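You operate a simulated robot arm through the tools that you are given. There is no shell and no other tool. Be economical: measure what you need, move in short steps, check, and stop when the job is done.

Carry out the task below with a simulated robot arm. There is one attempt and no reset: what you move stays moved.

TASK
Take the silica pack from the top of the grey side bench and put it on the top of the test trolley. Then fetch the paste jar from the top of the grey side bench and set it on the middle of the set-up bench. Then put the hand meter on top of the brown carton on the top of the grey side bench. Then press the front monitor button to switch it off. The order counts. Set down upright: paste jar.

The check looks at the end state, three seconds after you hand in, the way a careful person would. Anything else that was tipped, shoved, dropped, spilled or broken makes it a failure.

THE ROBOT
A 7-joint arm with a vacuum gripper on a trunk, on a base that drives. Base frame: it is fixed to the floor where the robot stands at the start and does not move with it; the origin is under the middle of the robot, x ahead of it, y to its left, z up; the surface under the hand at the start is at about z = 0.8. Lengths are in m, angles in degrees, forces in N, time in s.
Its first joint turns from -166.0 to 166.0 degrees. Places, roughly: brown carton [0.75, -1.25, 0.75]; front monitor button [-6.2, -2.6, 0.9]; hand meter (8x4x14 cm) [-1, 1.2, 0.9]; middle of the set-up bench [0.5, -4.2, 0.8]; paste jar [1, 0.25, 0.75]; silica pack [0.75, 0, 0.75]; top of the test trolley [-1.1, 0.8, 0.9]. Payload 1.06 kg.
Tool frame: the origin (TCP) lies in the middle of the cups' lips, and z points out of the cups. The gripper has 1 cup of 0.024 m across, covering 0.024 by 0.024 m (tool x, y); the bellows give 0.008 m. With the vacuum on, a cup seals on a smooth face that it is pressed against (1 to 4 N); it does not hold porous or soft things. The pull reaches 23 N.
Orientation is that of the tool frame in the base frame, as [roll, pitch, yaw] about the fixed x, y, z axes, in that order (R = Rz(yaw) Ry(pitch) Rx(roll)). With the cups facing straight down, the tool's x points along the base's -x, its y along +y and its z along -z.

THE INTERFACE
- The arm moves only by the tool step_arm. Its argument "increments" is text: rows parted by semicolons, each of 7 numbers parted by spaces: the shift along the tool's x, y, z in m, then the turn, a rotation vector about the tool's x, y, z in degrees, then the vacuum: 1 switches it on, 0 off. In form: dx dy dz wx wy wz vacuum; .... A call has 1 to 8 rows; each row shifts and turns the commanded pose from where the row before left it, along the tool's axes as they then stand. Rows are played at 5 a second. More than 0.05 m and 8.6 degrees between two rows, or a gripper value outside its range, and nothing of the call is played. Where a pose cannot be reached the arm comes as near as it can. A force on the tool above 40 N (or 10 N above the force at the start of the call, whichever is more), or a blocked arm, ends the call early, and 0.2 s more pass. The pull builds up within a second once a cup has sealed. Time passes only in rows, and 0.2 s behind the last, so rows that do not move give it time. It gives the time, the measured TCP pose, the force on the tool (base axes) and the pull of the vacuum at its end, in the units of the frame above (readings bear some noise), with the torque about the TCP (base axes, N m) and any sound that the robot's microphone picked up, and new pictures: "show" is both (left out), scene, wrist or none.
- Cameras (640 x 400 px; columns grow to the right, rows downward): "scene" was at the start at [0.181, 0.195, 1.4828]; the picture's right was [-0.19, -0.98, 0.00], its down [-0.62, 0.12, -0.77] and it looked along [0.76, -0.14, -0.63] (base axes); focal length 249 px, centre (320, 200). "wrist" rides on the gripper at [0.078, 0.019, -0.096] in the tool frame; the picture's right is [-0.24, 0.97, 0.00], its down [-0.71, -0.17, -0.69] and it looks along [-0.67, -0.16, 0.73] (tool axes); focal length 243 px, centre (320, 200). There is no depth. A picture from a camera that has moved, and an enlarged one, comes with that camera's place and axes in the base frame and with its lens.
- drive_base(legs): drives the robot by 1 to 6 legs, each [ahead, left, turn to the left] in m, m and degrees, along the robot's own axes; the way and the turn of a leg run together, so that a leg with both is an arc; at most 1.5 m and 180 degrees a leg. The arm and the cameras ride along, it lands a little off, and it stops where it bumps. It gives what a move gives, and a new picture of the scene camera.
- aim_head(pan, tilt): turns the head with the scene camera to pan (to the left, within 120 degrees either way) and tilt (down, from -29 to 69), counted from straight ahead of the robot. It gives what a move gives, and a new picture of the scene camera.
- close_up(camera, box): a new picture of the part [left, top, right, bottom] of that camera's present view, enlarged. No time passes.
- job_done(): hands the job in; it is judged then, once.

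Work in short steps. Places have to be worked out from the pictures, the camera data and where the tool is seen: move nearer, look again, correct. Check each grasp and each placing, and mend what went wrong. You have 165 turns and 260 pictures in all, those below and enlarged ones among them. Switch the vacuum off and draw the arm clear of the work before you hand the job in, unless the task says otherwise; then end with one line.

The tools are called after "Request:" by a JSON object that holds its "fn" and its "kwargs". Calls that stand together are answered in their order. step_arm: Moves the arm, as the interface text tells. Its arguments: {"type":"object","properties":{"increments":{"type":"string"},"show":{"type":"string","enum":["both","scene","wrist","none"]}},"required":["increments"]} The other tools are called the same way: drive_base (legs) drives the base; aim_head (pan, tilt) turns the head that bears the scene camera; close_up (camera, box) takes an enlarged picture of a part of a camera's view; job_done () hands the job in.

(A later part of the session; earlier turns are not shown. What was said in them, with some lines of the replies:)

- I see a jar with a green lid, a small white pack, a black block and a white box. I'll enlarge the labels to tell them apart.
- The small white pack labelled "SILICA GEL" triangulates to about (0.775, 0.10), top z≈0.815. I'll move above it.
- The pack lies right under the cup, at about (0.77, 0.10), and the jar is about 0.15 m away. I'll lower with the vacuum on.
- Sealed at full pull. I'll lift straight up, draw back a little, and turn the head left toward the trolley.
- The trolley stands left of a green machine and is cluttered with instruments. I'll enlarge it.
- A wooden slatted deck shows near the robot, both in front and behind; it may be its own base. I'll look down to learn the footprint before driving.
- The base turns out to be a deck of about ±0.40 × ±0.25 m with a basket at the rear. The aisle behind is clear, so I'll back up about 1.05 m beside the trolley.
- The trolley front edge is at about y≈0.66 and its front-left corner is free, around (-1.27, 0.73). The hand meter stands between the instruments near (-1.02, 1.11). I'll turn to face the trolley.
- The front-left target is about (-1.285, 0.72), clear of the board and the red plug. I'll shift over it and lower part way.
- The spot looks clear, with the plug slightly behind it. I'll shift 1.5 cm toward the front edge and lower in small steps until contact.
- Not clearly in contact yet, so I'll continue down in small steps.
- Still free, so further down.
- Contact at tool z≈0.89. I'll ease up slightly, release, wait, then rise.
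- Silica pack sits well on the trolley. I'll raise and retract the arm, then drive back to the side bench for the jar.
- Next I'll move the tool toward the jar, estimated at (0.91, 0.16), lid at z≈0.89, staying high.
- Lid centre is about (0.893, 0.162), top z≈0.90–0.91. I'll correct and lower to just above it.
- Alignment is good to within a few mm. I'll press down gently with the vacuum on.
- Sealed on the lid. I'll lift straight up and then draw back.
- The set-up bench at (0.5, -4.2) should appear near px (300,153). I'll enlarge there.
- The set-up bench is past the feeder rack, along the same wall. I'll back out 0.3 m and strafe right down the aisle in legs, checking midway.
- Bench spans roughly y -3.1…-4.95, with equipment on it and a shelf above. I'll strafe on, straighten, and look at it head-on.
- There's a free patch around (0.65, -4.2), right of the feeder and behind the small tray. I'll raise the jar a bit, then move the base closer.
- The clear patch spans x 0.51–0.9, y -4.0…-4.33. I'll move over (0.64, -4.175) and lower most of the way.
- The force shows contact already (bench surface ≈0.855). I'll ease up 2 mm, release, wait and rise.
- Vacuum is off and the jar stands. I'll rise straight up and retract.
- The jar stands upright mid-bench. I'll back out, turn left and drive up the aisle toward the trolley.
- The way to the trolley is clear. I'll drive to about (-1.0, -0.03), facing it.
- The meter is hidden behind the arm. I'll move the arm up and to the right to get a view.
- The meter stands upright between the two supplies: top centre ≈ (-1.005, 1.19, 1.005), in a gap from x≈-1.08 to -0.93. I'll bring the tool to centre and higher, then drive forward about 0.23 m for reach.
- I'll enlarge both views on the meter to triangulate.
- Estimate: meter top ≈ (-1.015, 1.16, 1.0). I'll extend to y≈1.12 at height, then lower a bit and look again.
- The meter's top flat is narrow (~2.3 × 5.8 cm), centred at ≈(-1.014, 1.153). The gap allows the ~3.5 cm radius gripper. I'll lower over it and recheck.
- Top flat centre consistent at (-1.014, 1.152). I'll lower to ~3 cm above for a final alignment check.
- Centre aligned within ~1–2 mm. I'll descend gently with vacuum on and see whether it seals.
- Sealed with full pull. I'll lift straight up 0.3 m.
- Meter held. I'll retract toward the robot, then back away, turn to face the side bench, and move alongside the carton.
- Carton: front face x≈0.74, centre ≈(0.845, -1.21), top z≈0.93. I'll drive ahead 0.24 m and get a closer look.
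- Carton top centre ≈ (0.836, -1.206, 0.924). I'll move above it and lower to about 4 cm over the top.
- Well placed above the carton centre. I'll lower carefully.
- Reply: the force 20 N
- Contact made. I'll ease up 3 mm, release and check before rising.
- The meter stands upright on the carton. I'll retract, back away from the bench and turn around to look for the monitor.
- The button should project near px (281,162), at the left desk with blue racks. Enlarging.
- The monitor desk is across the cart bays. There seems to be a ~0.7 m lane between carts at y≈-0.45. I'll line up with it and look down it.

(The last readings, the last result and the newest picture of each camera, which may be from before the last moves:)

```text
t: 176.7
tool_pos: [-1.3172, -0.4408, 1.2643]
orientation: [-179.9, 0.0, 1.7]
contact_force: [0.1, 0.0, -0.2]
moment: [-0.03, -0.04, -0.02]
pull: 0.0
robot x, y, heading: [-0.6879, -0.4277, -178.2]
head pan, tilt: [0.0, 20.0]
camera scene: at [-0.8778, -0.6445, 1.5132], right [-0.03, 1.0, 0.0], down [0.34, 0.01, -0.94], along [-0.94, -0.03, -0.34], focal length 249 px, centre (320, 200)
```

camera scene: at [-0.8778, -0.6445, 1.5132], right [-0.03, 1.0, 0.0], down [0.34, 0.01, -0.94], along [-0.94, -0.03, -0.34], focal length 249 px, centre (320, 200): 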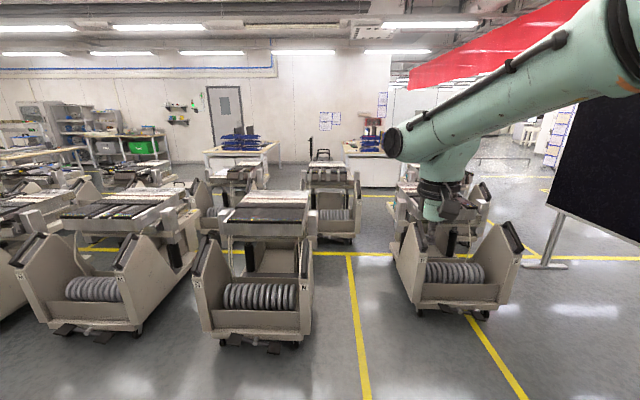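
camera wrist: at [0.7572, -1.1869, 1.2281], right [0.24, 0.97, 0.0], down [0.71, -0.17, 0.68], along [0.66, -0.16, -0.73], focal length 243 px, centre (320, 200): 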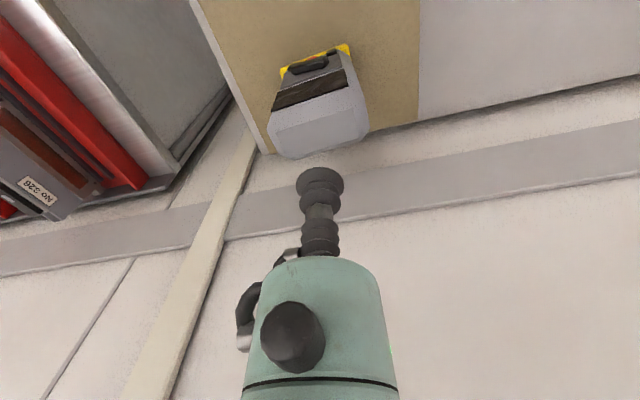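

The arm blocks part of the lane. I'll enlarge to judge the second-row gap, and look at the board-side lane.

Request:
{"fn": "close_up", "kwargs": {"camera": "scene", "box": [290, 130, 450, 270]}}

Request:
{"fn": "close_up", "kwargs": {"camera": "scene", "box": [440, 150, 640, 330]}}

```text
2.86 times, centred on (370, 200) of scene
camera zoom: at [-0.8778, -0.6445, 1.5132], right [-0.03, 1.0, 0.0], down [0.34, 0.01, -0.94], along [-0.94, -0.03, -0.34], focal length 710 px, centre (177, 200)
```

zoom: 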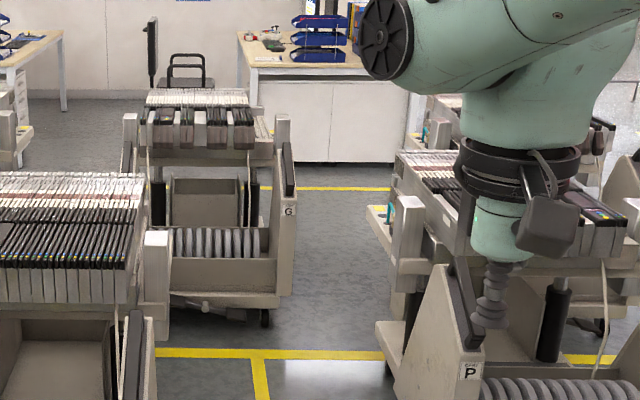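

```text
2.22 times, centred on (540, 240) of scene
camera zoom: at [-0.8778, -0.6445, 1.5132], right [-0.03, 1.0, 0.0], down [0.34, 0.01, -0.94], along [-0.94, -0.03, -0.34], focal length 552 px, centre (-169, 111)
```

zoom: 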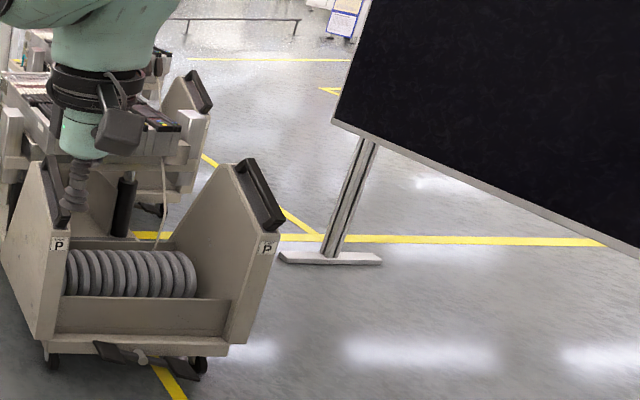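

The northern lanes look too tight or offset by the second row of carts. I'll check the southern way: strafe left down the main aisle and look west.

Request:
{"fn": "drive_base", "kwargs": {"legs": [[0, 1.5, -1.5], [0, 1.5, 0]]}}

Request:
{"fn": "aim_head", "kwargs": {"pan": 25, "tilt": 20}}

```text
t: 191.2
tool_pos: [-1.2719, -3.4363, 1.2649]
orientation: [180.0, 0.0, -0.2]
contact_force: [-0.4, 0.6, 0.4]
moment: [-0.03, 0.01, 0.0]
pull: 0.1
robot x, y, heading: [-0.6439, -3.4492, 179.6]
head pan, tilt: [0.0, 20.0]
camera scene: at [-0.8407, -3.6553, 1.5132], right [0.0, 1.0, 0.0], down [0.34, 0.0, -0.94], along [-0.94, 0.0, -0.34], focal length 249 px, centre (320, 200)
```

scene: 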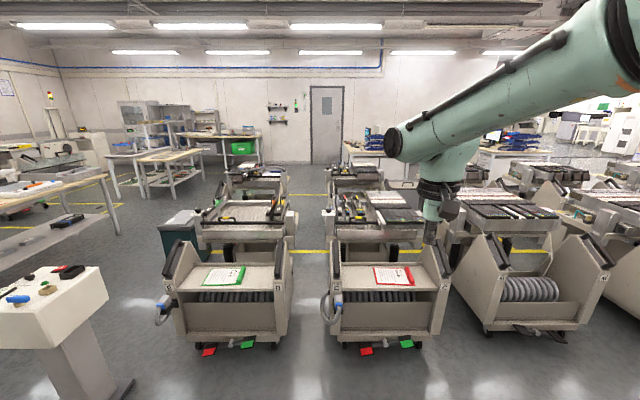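

```text
t: 192.1
tool_pos: [-1.2719, -3.4385, 1.2651]
orientation: [-180.0, 0.0, -0.2]
contact_force: [0.7, -0.5, 0.1]
moment: [0.01, 0.01, -0.02]
pull: 0.0
robot x, y, heading: [-0.6404, -3.4499, 179.8]
head pan, tilt: [25.0, 20.0]
camera scene: at [-0.8322, -3.6946, 1.5132], right [-0.42, 0.91, 0.0], down [0.31, 0.14, -0.94], along [-0.85, -0.39, -0.34], focal length 249 px, centre (320, 200)
```

scene: 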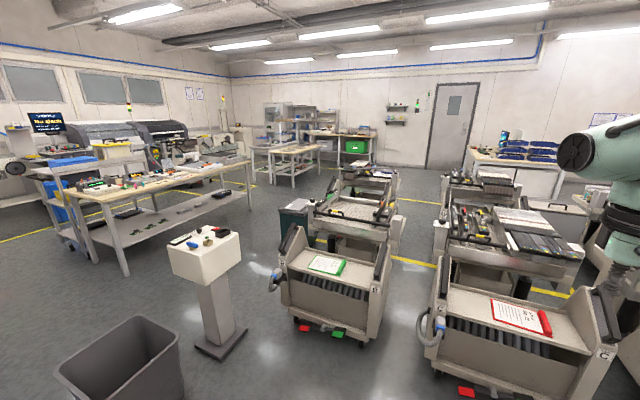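

A wide lane exists along y≈-5.55, between the carts and the table, leading to the far side. I'll enlarge the desk from here.

Request:
{"fn": "close_up", "kwargs": {"camera": "scene", "box": [420, 100, 600, 220]}}

Request:
{"fn": "close_up", "kwargs": {"camera": "scene", "box": [230, 120, 430, 260]}}

```text
3.33 times, centred on (510, 160) of scene
camera zoom: at [-0.8322, -3.6946, 1.5132], right [-0.42, 0.91, 0.0], down [0.31, 0.14, -0.94], along [-0.85, -0.39, -0.34], focal length 829 px, centre (-313, 333)
```

zoom: 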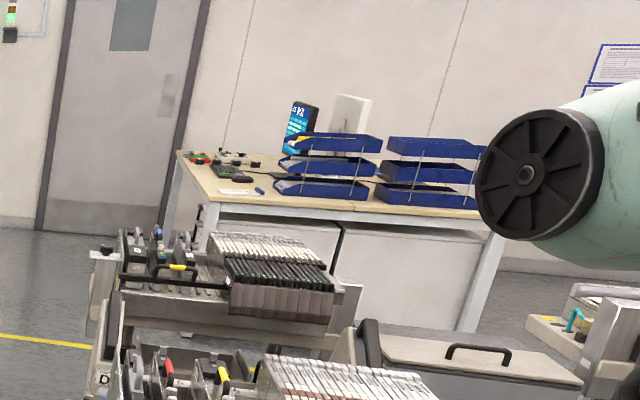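

```text
2.86 times, centred on (330, 190) of scene
camera zoom: at [-0.8322, -3.6946, 1.5132], right [-0.42, 0.91, 0.0], down [0.31, 0.14, -0.94], along [-0.85, -0.39, -0.34], focal length 710 px, centre (291, 229)
```

zoom: 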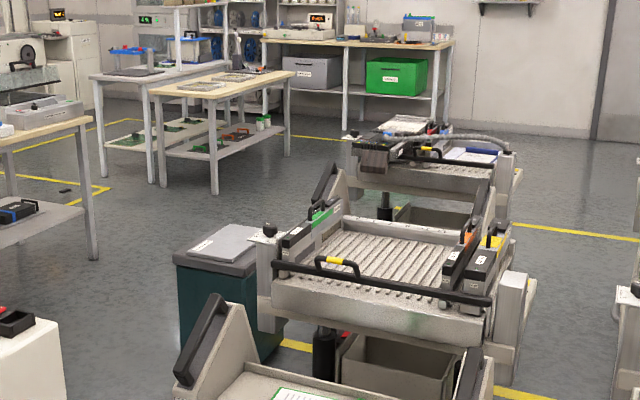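

The front (south-facing) monitor's screen is visible. There's open floor south of that desk. I'll back off a bit and strafe to y≈-5.5.

Request:
{"fn": "drive_base", "kwargs": {"legs": [[-0.3, 0, 0.2], [0, 1.4, 0], [0, 0.65, 0]]}}

Request:
{"fn": "aim_head", "kwargs": {"pan": 0, "tilt": 25}}

```text
t: 203.8
tool_pos: [-0.9629, -5.467, 1.2651]
orientation: [180.0, 0.0, 0.3]
contact_force: [-0.6, -0.2, -0.6]
moment: [0.0, -0.01, 0.02]
pull: 0.0
robot x, y, heading: [-0.3358, -5.4717, -179.9]
head pan, tilt: [25.0, 20.0]
camera scene: at [-0.5213, -5.7189, 1.5132], right [-0.43, 0.9, 0.0], down [0.31, 0.15, -0.94], along [-0.85, -0.4, -0.34], focal length 249 px, centre (320, 200)
```

scene: 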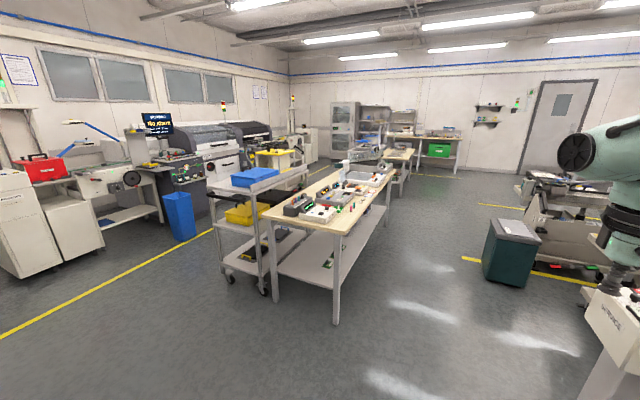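

```text
t: 204.7
tool_pos: [-0.964, -5.4664, 1.2649]
orientation: [180.0, -0.1, 0.3]
contact_force: [-0.1, -0.3, 0.1]
moment: [-0.03, 0.0, 0.02]
pull: 0.1
robot x, y, heading: [-0.3371, -5.4683, -179.9]
head pan, tilt: [0.0, 25.0]
camera scene: at [-0.5292, -5.6796, 1.5052], right [-0.01, 1.0, 0.0], down [0.42, 0.0, -0.91], along [-0.91, -0.01, -0.42], focal length 249 px, centre (320, 200)
```

scene: 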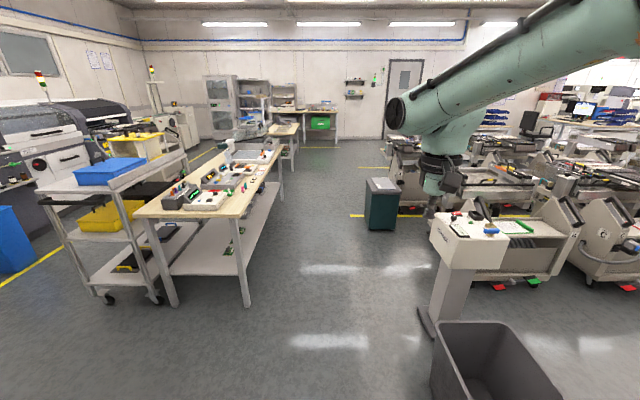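

The lane spans y≈-5.17…-6.2. I'll center at -5.66 and drive west.

Request:
{"fn": "drive_base", "kwargs": {"legs": [[0, 0.19, -0.1], [1.5, 0, 0], [1.5, 0, 0]]}}

```text
t: 220.6
tool_pos: [-4.0272, -5.6796, 1.2638]
orientation: [-180.0, 0.0, 1.5]
contact_force: [0.1, 0.1, -0.3]
moment: [-0.01, -0.03, 0.0]
pull: 0.0
robot x, y, heading: [-3.397, -5.6662, -178.7]
head pan, tilt: [0.0, 25.0]
camera scene: at [-3.5876, -5.8837, 1.5051], right [-0.03, 1.0, 0.0], down [0.42, 0.01, -0.91], along [-0.91, -0.02, -0.42], focal length 249 px, centre (320, 200)
```

scene: 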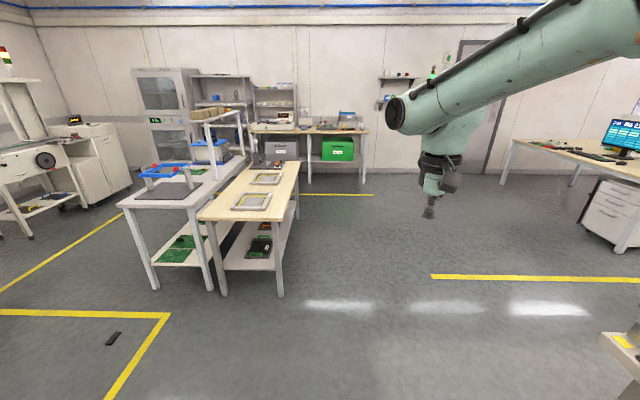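

Clear ahead; the desk's south edge is at y≈-2.95 and the monitor near (-6.4, -2.5). I'll drive west to x≈-6.1, turn right to face it, and approach.

Request:
{"fn": "drive_base", "kwargs": {"legs": [[1.35, 0, -1.3], [1.35, 0, 0], [0, 0, -90], [1.2, 0, 0]]}}

Request:
{"fn": "aim_head", "kwargs": {"pan": 0, "tilt": 20}}

```text
t: 243.2
tool_pos: [-6.0935, -3.8385, 1.2642]
orientation: [-180.0, 0.0, -89.9]
contact_force: [0.8, 0.5, 0.7]
moment: [0.0, 0.02, 0.0]
pull: 0.0
robot x, y, heading: [-6.1, -4.4653, 89.9]
head pan, tilt: [0.0, 25.0]
camera scene: at [-6.3131, -4.2743, 1.5051], right [1.0, 0.0, 0.0], down [0.0, -0.42, -0.91], along [0.0, 0.91, -0.42], focal length 249 px, centre (320, 200)
```

scene: 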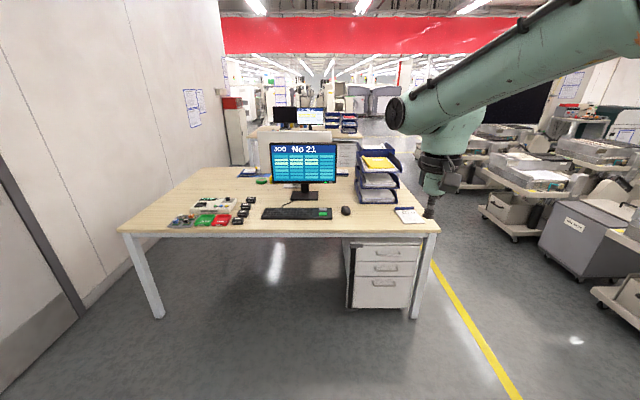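

```text
t: 243.8
tool_pos: [-6.0926, -3.838, 1.2649]
orientation: [180.0, 0.0, -90.0]
contact_force: [0.0, 1.0, -1.0]
moment: [-0.01, 0.0, 0.02]
pull: 0.0
robot x, y, heading: [-6.101, -4.4687, 89.9]
head pan, tilt: [0.0, 20.0]
camera scene: at [-6.3131, -4.2734, 1.5132], right [1.0, 0.0, 0.0], down [0.0, -0.34, -0.94], along [0.0, 0.94, -0.34], focal length 249 px, centre (320, 200)
```

scene: 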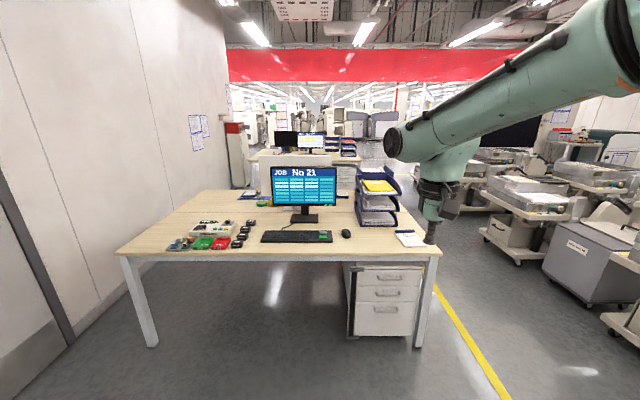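

That's the front monitor, near (-6.4, -2.6). I'll drive closer, centred on it, and enlarge to find the button.

Request:
{"fn": "drive_base", "kwargs": {"legs": [[0.78, 0.15, 0]]}}

Request:
{"fn": "aim_head", "kwargs": {"pan": 0, "tilt": 30}}

Request:
{"fn": "close_up", "kwargs": {"camera": "scene", "box": [250, 120, 430, 280]}}

```text
t: 248.1
tool_pos: [-6.2392, -3.0726, 1.2651]
orientation: [180.0, -0.1, -90.1]
contact_force: [-0.1, -0.1, -0.4]
moment: [-0.05, -0.02, 0.01]
pull: 0.0
robot x, y, heading: [-6.248, -3.7021, 89.9]
head pan, tilt: [0.0, 20.0]
camera scene: at [-6.4605, -3.5075, 1.5132], right [1.0, 0.0, 0.0], down [0.0, -0.34, -0.94], along [0.0, 0.94, -0.34], focal length 249 px, centre (320, 200)
```

scene: 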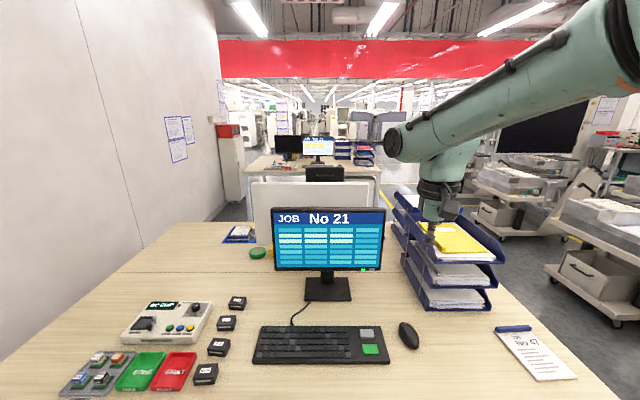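

```text
t: 248.8
tool_pos: [-6.2407, -3.0733, 1.2641]
orientation: [180.0, -0.1, -90.3]
contact_force: [0.3, -0.5, -0.2]
moment: [0.03, 0.01, 0.03]
pull: 0.0
robot x, y, heading: [-6.2498, -3.701, 89.7]
head pan, tilt: [0.0, 30.0]
camera scene: at [-6.4605, -3.5102, 1.4972], right [1.0, 0.0, 0.0], down [0.0, -0.5, -0.87], along [0.0, 0.87, -0.5], focal length 249 px, centre (320, 200)
```

scene: 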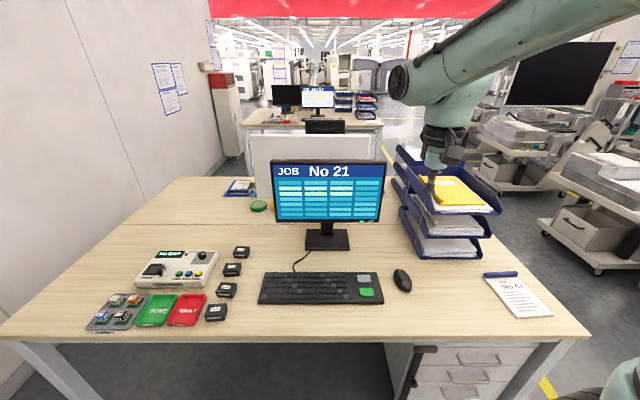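

```text
2.50 times, centred on (340, 200) of scene
camera zoom: at [-6.4605, -3.5102, 1.4972], right [1.0, 0.0, 0.0], down [0.0, -0.5, -0.87], along [0.0, 0.87, -0.5], focal length 622 px, centre (270, 200)
```

zoom: 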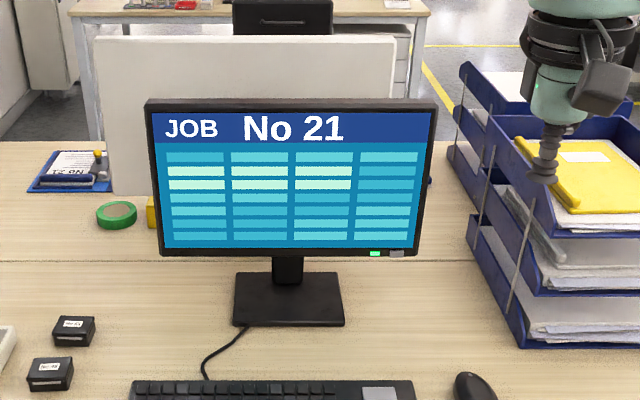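

Request:
{"fn": "close_up", "kwargs": {"camera": "scene", "box": [335, 200, 395, 240]}}

```text
10.00 times, centred on (365, 220) of scene
camera zoom: at [-6.4605, -3.5102, 1.4972], right [1.0, 0.0, 0.0], down [0.0, -0.5, -0.87], along [0.0, 0.87, -0.5], focal length 2486 px, centre (-130, 0)
```

zoom: 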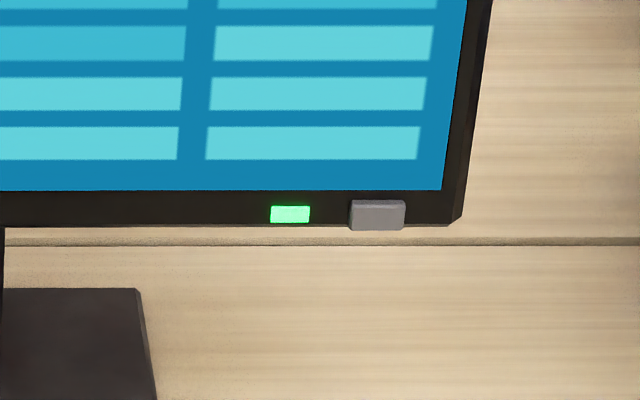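

The grey button sits right of the green LED on the monitor's lower bezel, ≈(-6.227, -2.6, 0.865). I'll press it with the tool horizontal. First I'll turn the wrist 90° so its camera sits to the left.

Request:
{"fn": "step_arm", "kwargs": {"increments": "0 0 0 0 0 8.5 0;0 0 0 0 0 8.5 0;0 0 0 0 0 8.5 0;0 0 0 0 0 8.5 0;0 0 0 0 0 8.5 0;0 0 0 0 0 8.5 0;0 0 0 0 0 8.5 0;0 0 0 0 0 8.5 0", "show": "none"}}

Request:
{"fn": "step_arm", "kwargs": {"increments": "0 0 0 0 0 8.5 0;0 0 0 0 0 8.5 0;0 0 0 0 0 5 0;0 0.04 0 0 0 0 0;0 0.04 0 0 0 0 0;0 0.04 0 0 0 0 0;0 0.03 0 0 0 0 0;0 0 0 0 0 0 0", "show": "scene"}}

```text
t: 250.6
tool_pos: [-6.2387, -3.0725, 1.2639]
orientation: [180.0, 0.1, -158.2]
contact_force: [0.3, 0.3, -0.1]
moment: [0.0, 0.01, -0.01]
pull: 0.1
robot x, y, heading: [-6.249, -3.7002, 90.2]
head pan, tilt: [0.0, 30.0]
```

```text
t: 252.4
tool_pos: [-6.238, -2.9221, 1.2639]
orientation: [-180.0, -0.1, 179.8]
contact_force: [-0.2, 0.0, 0.5]
moment: [0.05, 0.0, 0.04]
pull: 0.0
robot x, y, heading: [-6.2464, -3.7028, 90.1]
head pan, tilt: [0.0, 30.0]
camera scene: at [-6.4604, -3.5104, 1.4972], right [1.0, 0.0, 0.0], down [0.0, -0.5, -0.87], along [0.0, 0.87, -0.5], focal length 249 px, centre (320, 200)
```

scene: 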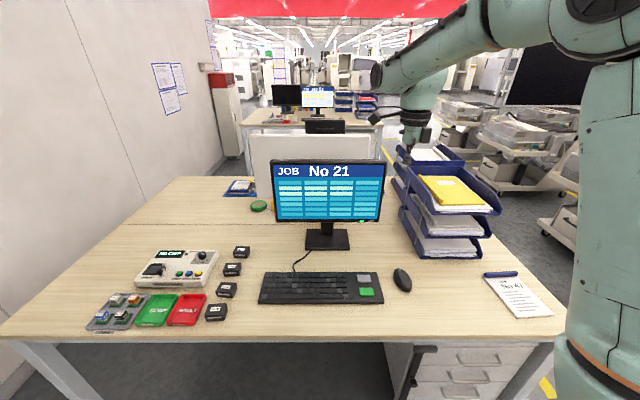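

Next I'll tilt the tool from vertical to horizontal, pointing at the monitor, at this safe height.

Request:
{"fn": "step_arm", "kwargs": {"increments": "0 0 0 -8.5 0 0 0;0 0 0 -8.5 0 0 0;0 0 0 -8.5 0 0 0;0 0 0 -8.5 0 0 0;0 0 0 -8.5 0 0 0;0 0 0 -8.5 0 0 0;0 0 0 -8.5 0 0 0;0 0 0 0 0 0 0", "show": "scene"}}

```text
t: 254.2
tool_pos: [-6.2334, -2.9313, 1.2969]
orientation: [130.6, -3.6, -179.7]
contact_force: [0.3, 0.7, -0.1]
moment: [0.04, 0.02, 0.0]
pull: 0.1
out of reach, approached as far as the arm can: row 6, 7
robot x, y, heading: [-6.2454, -3.7018, 89.8]
head pan, tilt: [0.0, 30.0]
camera scene: at [-6.4604, -3.5102, 1.4972], right [1.0, 0.0, 0.0], down [0.0, -0.5, -0.87], along [0.0, 0.87, -0.5], focal length 249 px, centre (320, 200)
```

scene: 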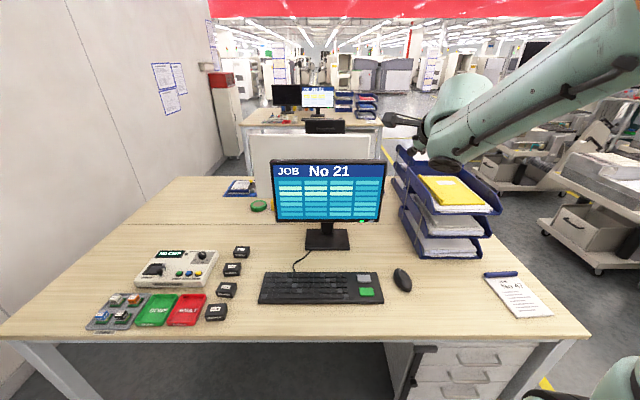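

The tilt stalled at ~50° here, probably because the wrist is too near the body. I'll move forward and down, keeping clear of the monitor, then continue.

Request:
{"fn": "step_arm", "kwargs": {"increments": "0 -0.016 0.0385 0 0 0 0;0 -0.016 0.0385 0 0 0 0;0 -0.016 0.0385 0 0 0 0;0 -0.016 0.0385 0 0 0 0;0 -0.016 0.0385 0 0 0 0;0 0 0 0 0 0 0", "show": "both"}}

```text
t: 255.6
tool_pos: [-6.2488, -2.836, 1.1077]
orientation: [130.6, -3.8, -179.6]
contact_force: [0.1, 0.5, -0.1]
moment: [0.0, 0.1, 0.06]
pull: 0.1
out of reach, approached as far as the arm can: row 1
robot x, y, heading: [-6.2472, -3.7038, 89.6]
head pan, tilt: [0.0, 30.0]
camera scene: at [-6.4604, -3.5103, 1.4972], right [1.0, 0.0, 0.0], down [0.0, -0.5, -0.87], along [0.0, 0.87, -0.5], focal length 249 px, centre (320, 200)
camera wrist: at [-6.3213, -2.897, 1.1888], right [0.28, 0.63, 0.72], down [0.73, -0.63, 0.27], along [0.62, 0.45, -0.64], focal length 243 px, centre (320, 200)
```

scene: 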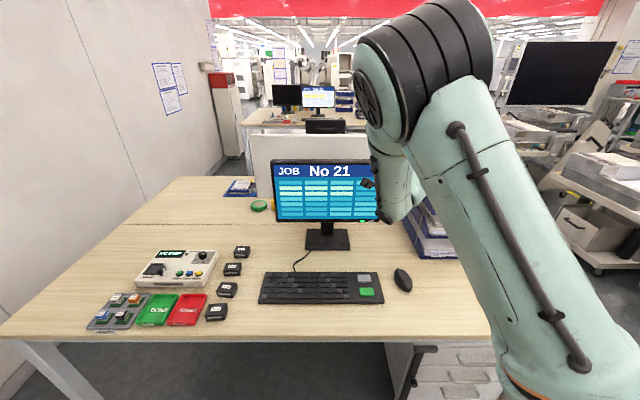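
wrist: 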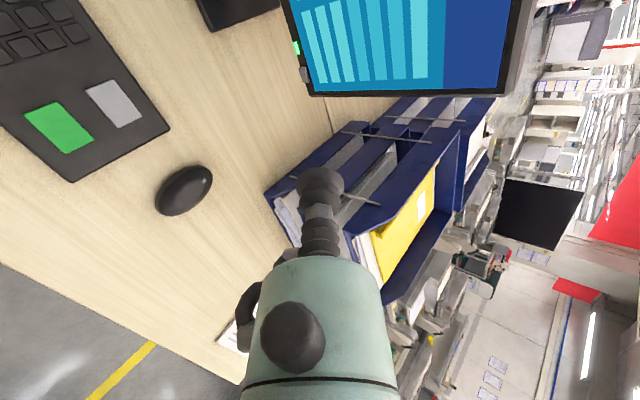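

The arm reconfigured (elbow up) at a better place. I'll try further tilt.

Request:
{"fn": "step_arm", "kwargs": {"increments": "0 0 0 -8 0 0 0;0 0 0 -8 0 0 0;0 0 0 -8 0 0 0;0 0 0 -8 0 0 0;0 0 0 -8 0 0 0;0 0 0 0 0 0 0", "show": "scene"}}

```text
t: 257.0
tool_pos: [-6.2472, -2.8363, 1.1097]
orientation: [90.4, -3.6, -179.7]
contact_force: [0.8, -0.4, 0.1]
moment: [-0.02, -0.05, 0.0]
pull: 0.0
robot x, y, heading: [-6.2448, -3.7007, 89.6]
head pan, tilt: [0.0, 30.0]
camera scene: at [-6.4605, -3.5102, 1.4972], right [1.0, 0.0, 0.0], down [0.0, -0.5, -0.87], along [0.0, 0.87, -0.5], focal length 249 px, centre (320, 200)
```

scene: 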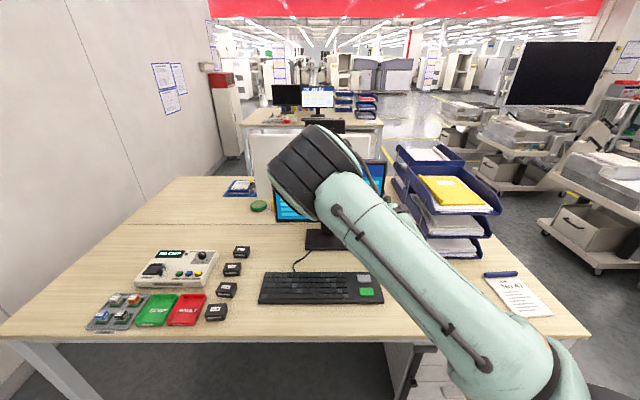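

Tool is horizontal now, pointing at the monitor. I'll lower toward the button height in steps, staying 0.2 m back.

Request:
{"fn": "step_arm", "kwargs": {"increments": "0 -0.04 0 0 0 0 0;0 -0.04 0 0 0 0 0;0 -0.04 0 0 0 0 0;0 0 0 0 0 0 0", "show": "both"}}

```text
t: 258.0
tool_pos: [-6.2548, -2.8389, 0.988]
orientation: [90.6, -3.7, -179.7]
contact_force: [0.3, 0.3, -0.5]
moment: [0.02, 0.0, 0.0]
pull: 0.0
robot x, y, heading: [-6.2469, -3.7007, 89.9]
head pan, tilt: [0.0, 30.0]
camera scene: at [-6.4605, -3.5102, 1.4972], right [1.0, 0.0, 0.0], down [0.0, -0.5, -0.87], along [0.0, 0.87, -0.5], focal length 249 px, centre (320, 200)
camera wrist: at [-6.3303, -2.9354, 1.0135], right [0.3, 0.01, 0.96], down [0.7, -0.68, -0.21], along [0.65, 0.73, -0.21], focal length 243 px, centre (320, 200)
```

scene: 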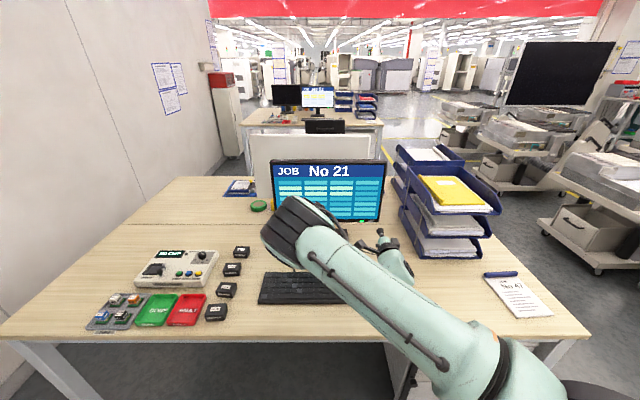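
wrist: 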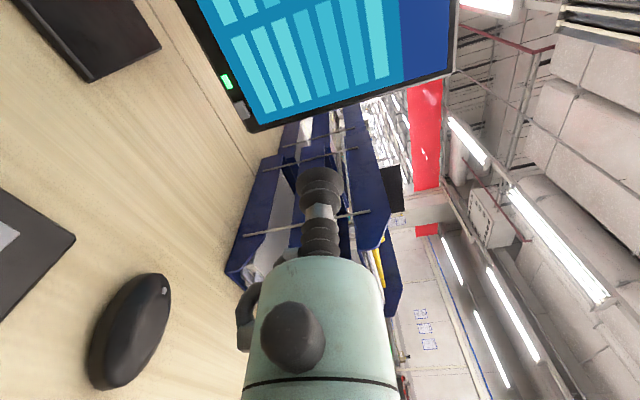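

The button shows in the wrist view near (240,110). I'll enlarge to fix its place.

Request:
{"fn": "close_up", "kwargs": {"camera": "wrist", "box": [200, 60, 300, 150]}}

```text
4.44 times, centred on (250, 105) of wrist
camera zoom: at [-6.3303, -2.9354, 1.0135], right [0.3, 0.01, 0.96], down [0.7, -0.68, -0.21], along [0.65, 0.73, -0.21], focal length 1078 px, centre (631, 622)
```

zoom: 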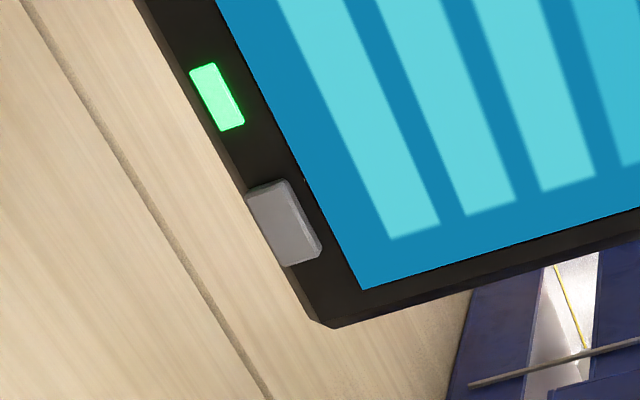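

Button ≈ (-6.226, -2.59, 0.858); mouse top is ≈0.79 at (-6.157, -2.857). To keep the wrist clear of the mouse and keyboard, I'll tilt the tool 15° nose-down, then lower.

Request:
{"fn": "step_arm", "kwargs": {"increments": "0 0 0 7.5 0 0 0;0 0 0 7.5 0 0 0;-0.012 -0.0325 0.009 0 0 0 0;-0.012 -0.0325 0.009 0 0 0 0;-0.012 -0.0325 0.009 0 0 0 0;0 0 0 0 0 0 0", "show": "both"}}

```text
t: 259.4
tool_pos: [-6.2249, -2.838, 0.8871]
orientation: [105.6, -3.7, -179.7]
contact_force: [-0.7, 0.2, 0.1]
moment: [0.0, -0.04, -0.01]
pull: 0.1
robot x, y, heading: [-6.2456, -3.703, 90.0]
head pan, tilt: [0.0, 30.0]
camera scene: at [-6.4605, -3.5102, 1.4972], right [1.0, 0.0, 0.0], down [0.0, -0.5, -0.87], along [0.0, 0.87, -0.5], focal length 249 px, centre (320, 200)
camera wrist: at [-6.2994, -2.9257, 0.9355], right [0.29, 0.26, 0.92], down [0.71, -0.7, -0.03], along [0.64, 0.66, -0.39], focal length 243 px, centre (320, 200)
```

scene: 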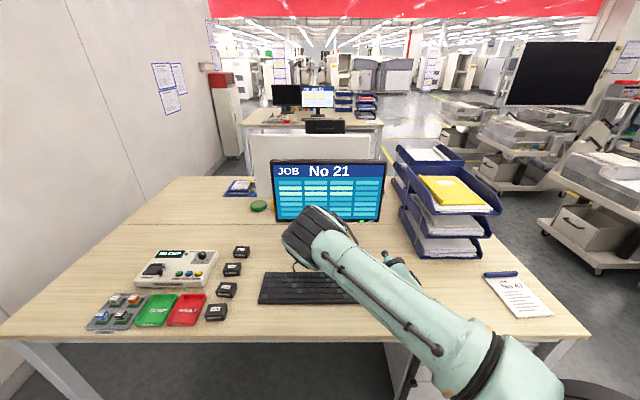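
wrist: 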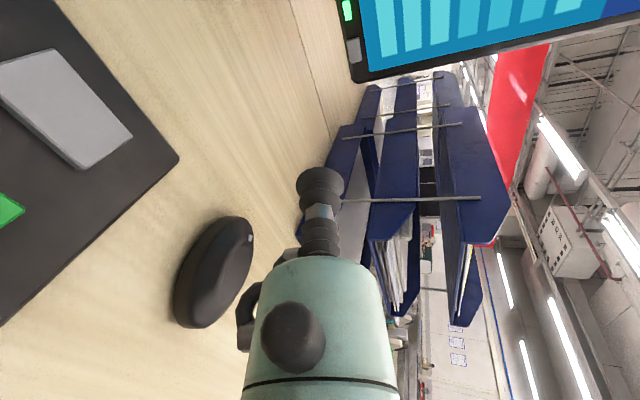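

Heading for the button: advance about 0.165 m forward and slightly down, stopping ~7 cm short.

Request:
{"fn": "step_arm", "kwargs": {"increments": "0 0.004 0.042 0 0 0 0;0 0.004 0.042 0 0 0 0;0 0.004 0.042 0 0 0 0;0 0.004 0.042 0 0 0 0;0 0 0 0 0 0 0", "show": "both"}}

Request:
{"fn": "close_up", "kwargs": {"camera": "wrist", "box": [240, 60, 400, 220]}}

```text
t: 260.6
tool_pos: [-6.2259, -2.6722, 0.8614]
orientation: [105.8, -3.7, -179.7]
contact_force: [0.2, -1.1, -0.4]
moment: [-0.02, 0.0, 0.0]
pull: 0.1
out of reach, approached as far as the arm can: row 4
robot x, y, heading: [-6.2478, -3.7012, 90.2]
head pan, tilt: [0.0, 30.0]
camera scene: at [-6.4605, -3.5102, 1.4972], right [1.0, 0.0, 0.0], down [0.0, -0.5, -0.87], along [0.0, 0.87, -0.5], focal length 249 px, centre (320, 200)
camera wrist: at [-6.3002, -2.7602, 0.9109], right [0.29, 0.27, 0.92], down [0.71, -0.7, -0.02], along [0.64, 0.66, -0.39], focal length 243 px, centre (320, 200)
```

scene: 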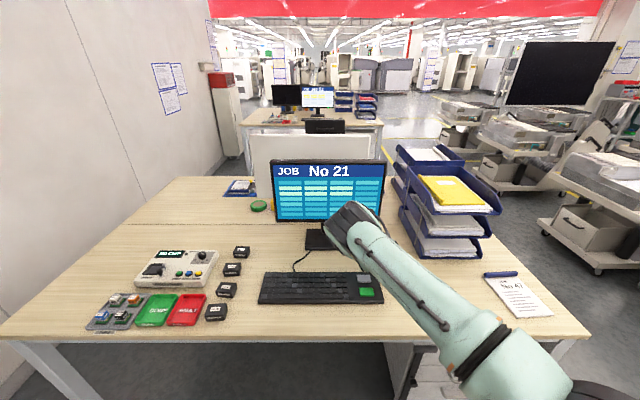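
wrist: 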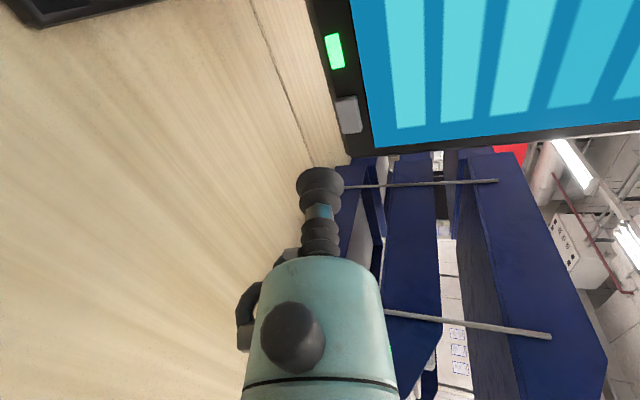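

```text
2.50 times, centred on (320, 140) of wrist
camera zoom: at [-6.3002, -2.7602, 0.9109], right [0.29, 0.27, 0.92], down [0.71, -0.7, -0.02], along [0.64, 0.66, -0.39], focal length 606 px, centre (320, 350)
```

zoom: 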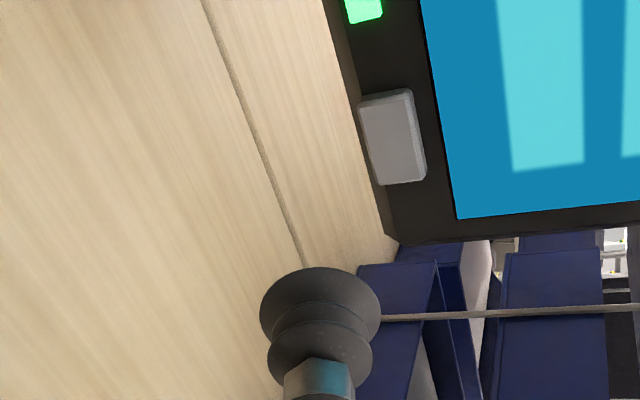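

Both views agree: button at (-6.227, -2.60, 0.864). Arm is at full reach, so I'll retract 8 cm and bring the base 0.1 m closer.

Request:
{"fn": "step_arm", "kwargs": {"increments": "0 -0.011 -0.0385 0 0 0 0;0 -0.011 -0.0385 0 0 0 0;0 0 0 0 0 0 0", "show": "none"}}

Request:
{"fn": "drive_base", "kwargs": {"legs": [[0.1, 0, 0]]}}

Request:
{"fn": "step_arm", "kwargs": {"increments": "0 0 0 0 0 0 0", "show": "wrist"}}

Request:
{"fn": "close_up", "kwargs": {"camera": "wrist", "box": [240, 60, 400, 220]}}

```text
t: 261.4
tool_pos: [-6.2258, -2.7548, 0.8619]
orientation: [105.6, -3.7, -179.7]
contact_force: [-0.7, 0.2, 0.8]
moment: [0.0, -0.02, 0.03]
pull: 0.1
robot x, y, heading: [-6.2501, -3.7007, 89.9]
head pan, tilt: [0.0, 30.0]
```

```text
t: 262.5
tool_pos: [-6.2248, -2.6574, 0.8623]
orientation: [105.5, -3.7, -179.7]
contact_force: [-0.1, -0.3, 0.2]
moment: [-0.02, -0.01, -0.03]
pull: 0.1
robot x, y, heading: [-6.2495, -3.6059, 89.8]
head pan, tilt: [0.0, 30.0]
camera scene: at [-6.46, -3.4112, 1.4972], right [1.0, 0.0, 0.0], down [0.0, -0.5, -0.87], along [0.0, 0.87, -0.5], focal length 249 px, centre (320, 200)
```

scene: 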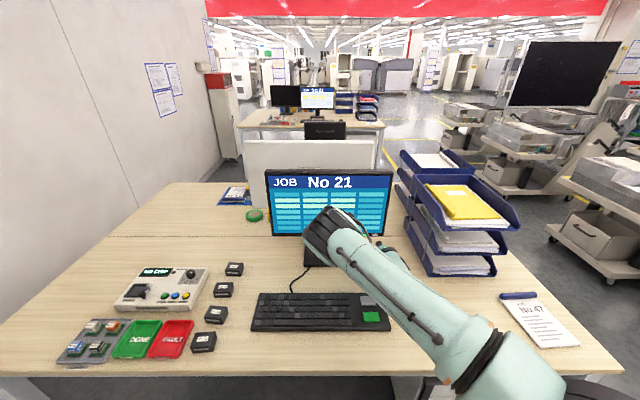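

```text
t: 262.9
tool_pos: [-6.2229, -2.6553, 0.8612]
orientation: [105.5, -3.8, -179.8]
contact_force: [-0.4, 0.2, 0.2]
moment: [-0.01, -0.02, 0.01]
pull: 0.0
robot x, y, heading: [-6.2459, -3.6045, 89.6]
head pan, tilt: [0.0, 30.0]
camera wrist: at [-6.299, -2.7437, 0.9104], right [0.29, 0.26, 0.92], down [0.71, -0.7, -0.03], along [0.64, 0.66, -0.39], focal length 243 px, centre (320, 200)
```

wrist: 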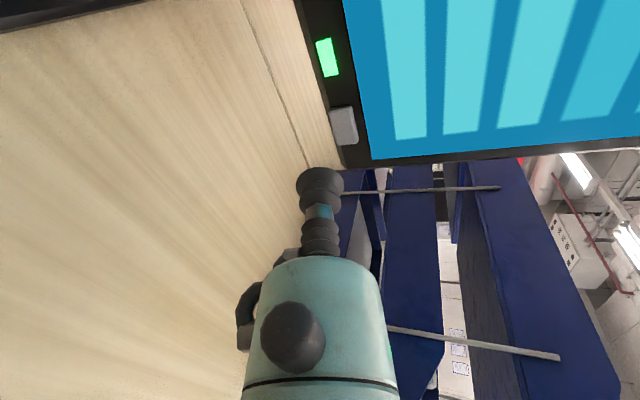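

```text
2.50 times, centred on (320, 140) of wrist
camera zoom: at [-6.299, -2.7437, 0.9104], right [0.29, 0.26, 0.92], down [0.71, -0.7, -0.03], along [0.64, 0.66, -0.39], focal length 606 px, centre (320, 350)
```

zoom: 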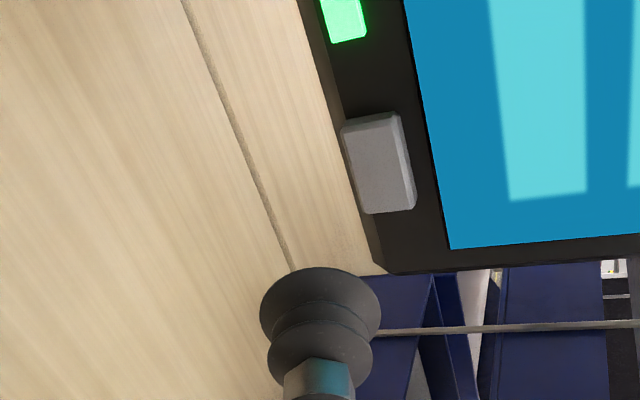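

Still consistent. I'll shift slightly (-3 mm x, -5 mm z), advance to near contact, then press in small steps.

Request:
{"fn": "step_arm", "kwargs": {"increments": "0.003 -0.005 0 0 0 0 0;0 0.0067 0.024 0 0 0 0;0 0.004 0.0145 0 0 0 0;0 0 0 0 0 0 0", "show": "none"}}

Request:
{"fn": "close_up", "kwargs": {"camera": "wrist", "box": [240, 60, 400, 220]}}

```text
t: 263.9
tool_pos: [-6.2273, -2.618, 0.8568]
orientation: [105.6, -3.6, -179.8]
contact_force: [-0.2, 0.2, 0.2]
moment: [0.03, 0.02, -0.01]
pull: 0.0
robot x, y, heading: [-6.248, -3.6039, 89.6]
head pan, tilt: [0.0, 30.0]
```

```text
2.50 times, centred on (320, 140) of wrist
camera zoom: at [-6.3024, -2.7055, 0.9056], right [0.29, 0.26, 0.92], down [0.71, -0.7, -0.02], along [0.64, 0.66, -0.39], focal length 606 px, centre (320, 350)
```

zoom: 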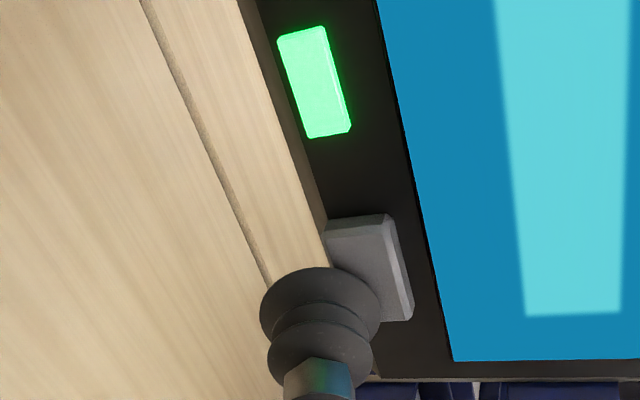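

Aligned. Pressing forward in small steps.

Request:
{"fn": "step_arm", "kwargs": {"increments": "0 0.002 0.007 0 0 0 0;0 0.0013 0.0048 0 0 0 0;0 0.0013 0.0048 0 0 0 0;0 0 0 0 0 0 0", "show": "both"}}

```text
t: 264.9
tool_pos: [-6.2291, -2.602, 0.8552]
orientation: [105.7, -3.7, -179.9]
contact_force: [-0.2, -21.0, -7.3]
moment: [0.34, 0.04, -0.01]
pull: 0.0
robot x, y, heading: [-6.2476, -3.6016, 89.7]
head pan, tilt: [0.0, 30.0]
heard: click
camera scene: at [-6.46, -3.4118, 1.4972], right [1.0, 0.0, 0.0], down [0.0, -0.5, -0.87], along [0.0, 0.87, -0.5], focal length 249 px, centre (320, 200)
camera wrist: at [-6.3024, -2.6893, 0.9039], right [0.29, 0.27, 0.92], down [0.71, -0.7, -0.02], along [0.64, 0.66, -0.39], focal length 243 px, centre (320, 200)
```

scene: 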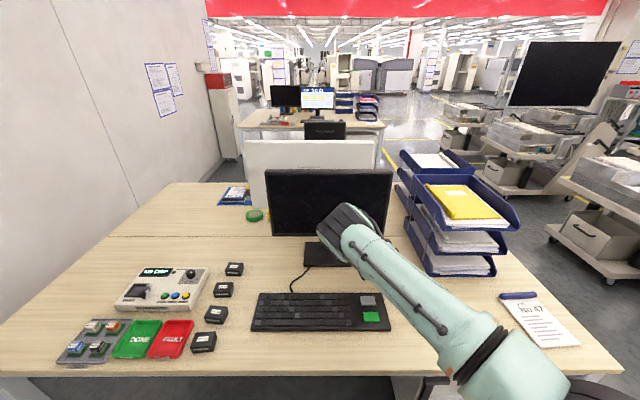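
wrist: 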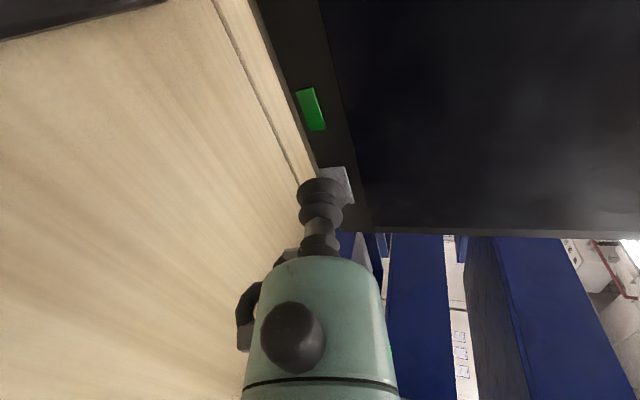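

A click was heard and the screen went dark, so the monitor is off. I'll retract straight back, up and away.

Request:
{"fn": "step_arm", "kwargs": {"increments": "0 -0.004 -0.0145 0 0 0 0;0 -0.011 -0.0385 0 0 0 0;0 -0.011 -0.0385 0 0 0 0;0 0.04 0 0 0 0 0;0 0.04 0 0 0 0 0;0 0.04 -0.01 0 0 0 0;0 0.04 -0.01 0 0 0 0;0 0 0 0 0 0 0", "show": "scene"}}

```text
t: 266.7
tool_pos: [-6.2212, -2.6746, 1.014]
orientation: [105.6, -3.6, -179.8]
contact_force: [0.3, 0.0, 0.3]
moment: [0.02, 0.02, -0.01]
pull: 0.1
robot x, y, heading: [-6.2485, -3.6057, 89.8]
head pan, tilt: [0.0, 30.0]
camera scene: at [-6.46, -3.4112, 1.4972], right [1.0, 0.0, 0.0], down [0.0, -0.5, -0.87], along [0.0, 0.87, -0.5], focal length 249 px, centre (320, 200)
```

scene: 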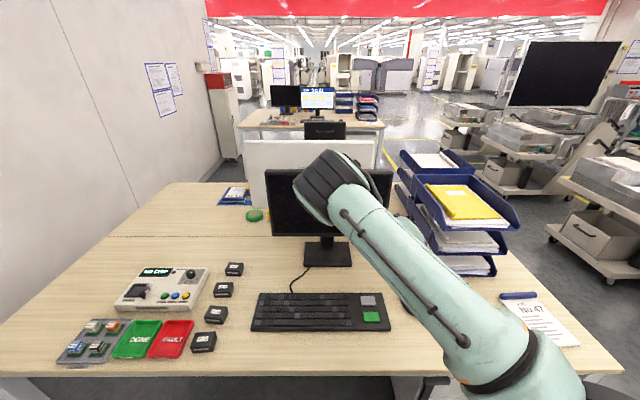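

The monitor stays off and nothing on the desk moved. I'll back the base away so the arm is fully clear.

Request:
{"fn": "drive_base", "kwargs": {"legs": [[-0.5, 0, 0]]}}

Request:
{"fn": "close_up", "kwargs": {"camera": "scene", "box": [180, 120, 500, 320]}}

```text
t: 269.6
tool_pos: [-6.2315, -3.1677, 1.0137]
orientation: [105.7, -3.6, -179.1]
contact_force: [-0.5, -0.1, 0.5]
moment: [0.02, 0.01, -0.05]
pull: 0.1
robot x, y, heading: [-6.2461, -4.0989, 90.5]
head pan, tilt: [0.0, 30.0]
camera scene: at [-6.461, -3.9074, 1.4972], right [1.0, 0.01, 0.0], down [0.0, -0.5, -0.87], along [-0.01, 0.87, -0.5], focal length 249 px, centre (320, 200)
```

scene: 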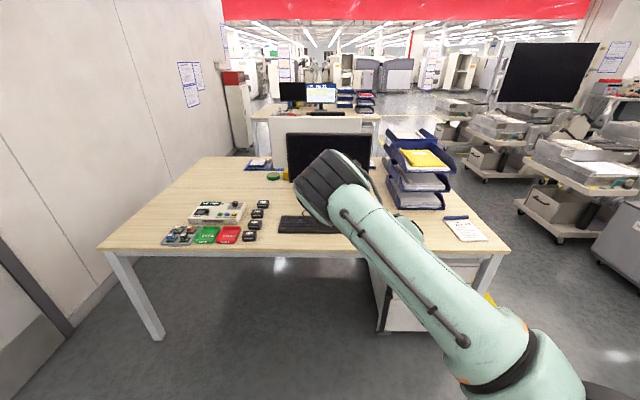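

```text
2.00 times, centred on (340, 220) of scene
camera zoom: at [-6.461, -3.9074, 1.4972], right [1.0, 0.01, 0.0], down [0.0, -0.5, -0.87], along [-0.01, 0.87, -0.5], focal length 497 px, centre (280, 160)
```

zoom: 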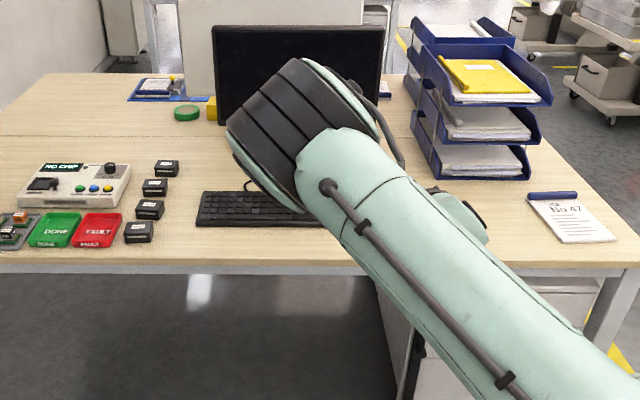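

All four parts are done in order, the vacuum is off and the arm is clear, so I'm handing in.

Request:
{"fn": "job_done", "kwargs": {}}

```text
The job is handed in.
```

All four jobs were done in the order given: the silica pack is on the test trolley, the paste jar stands upright on the middle of the set-up bench, the hand meter stands on the brown carton, and the front monitor is switched off.
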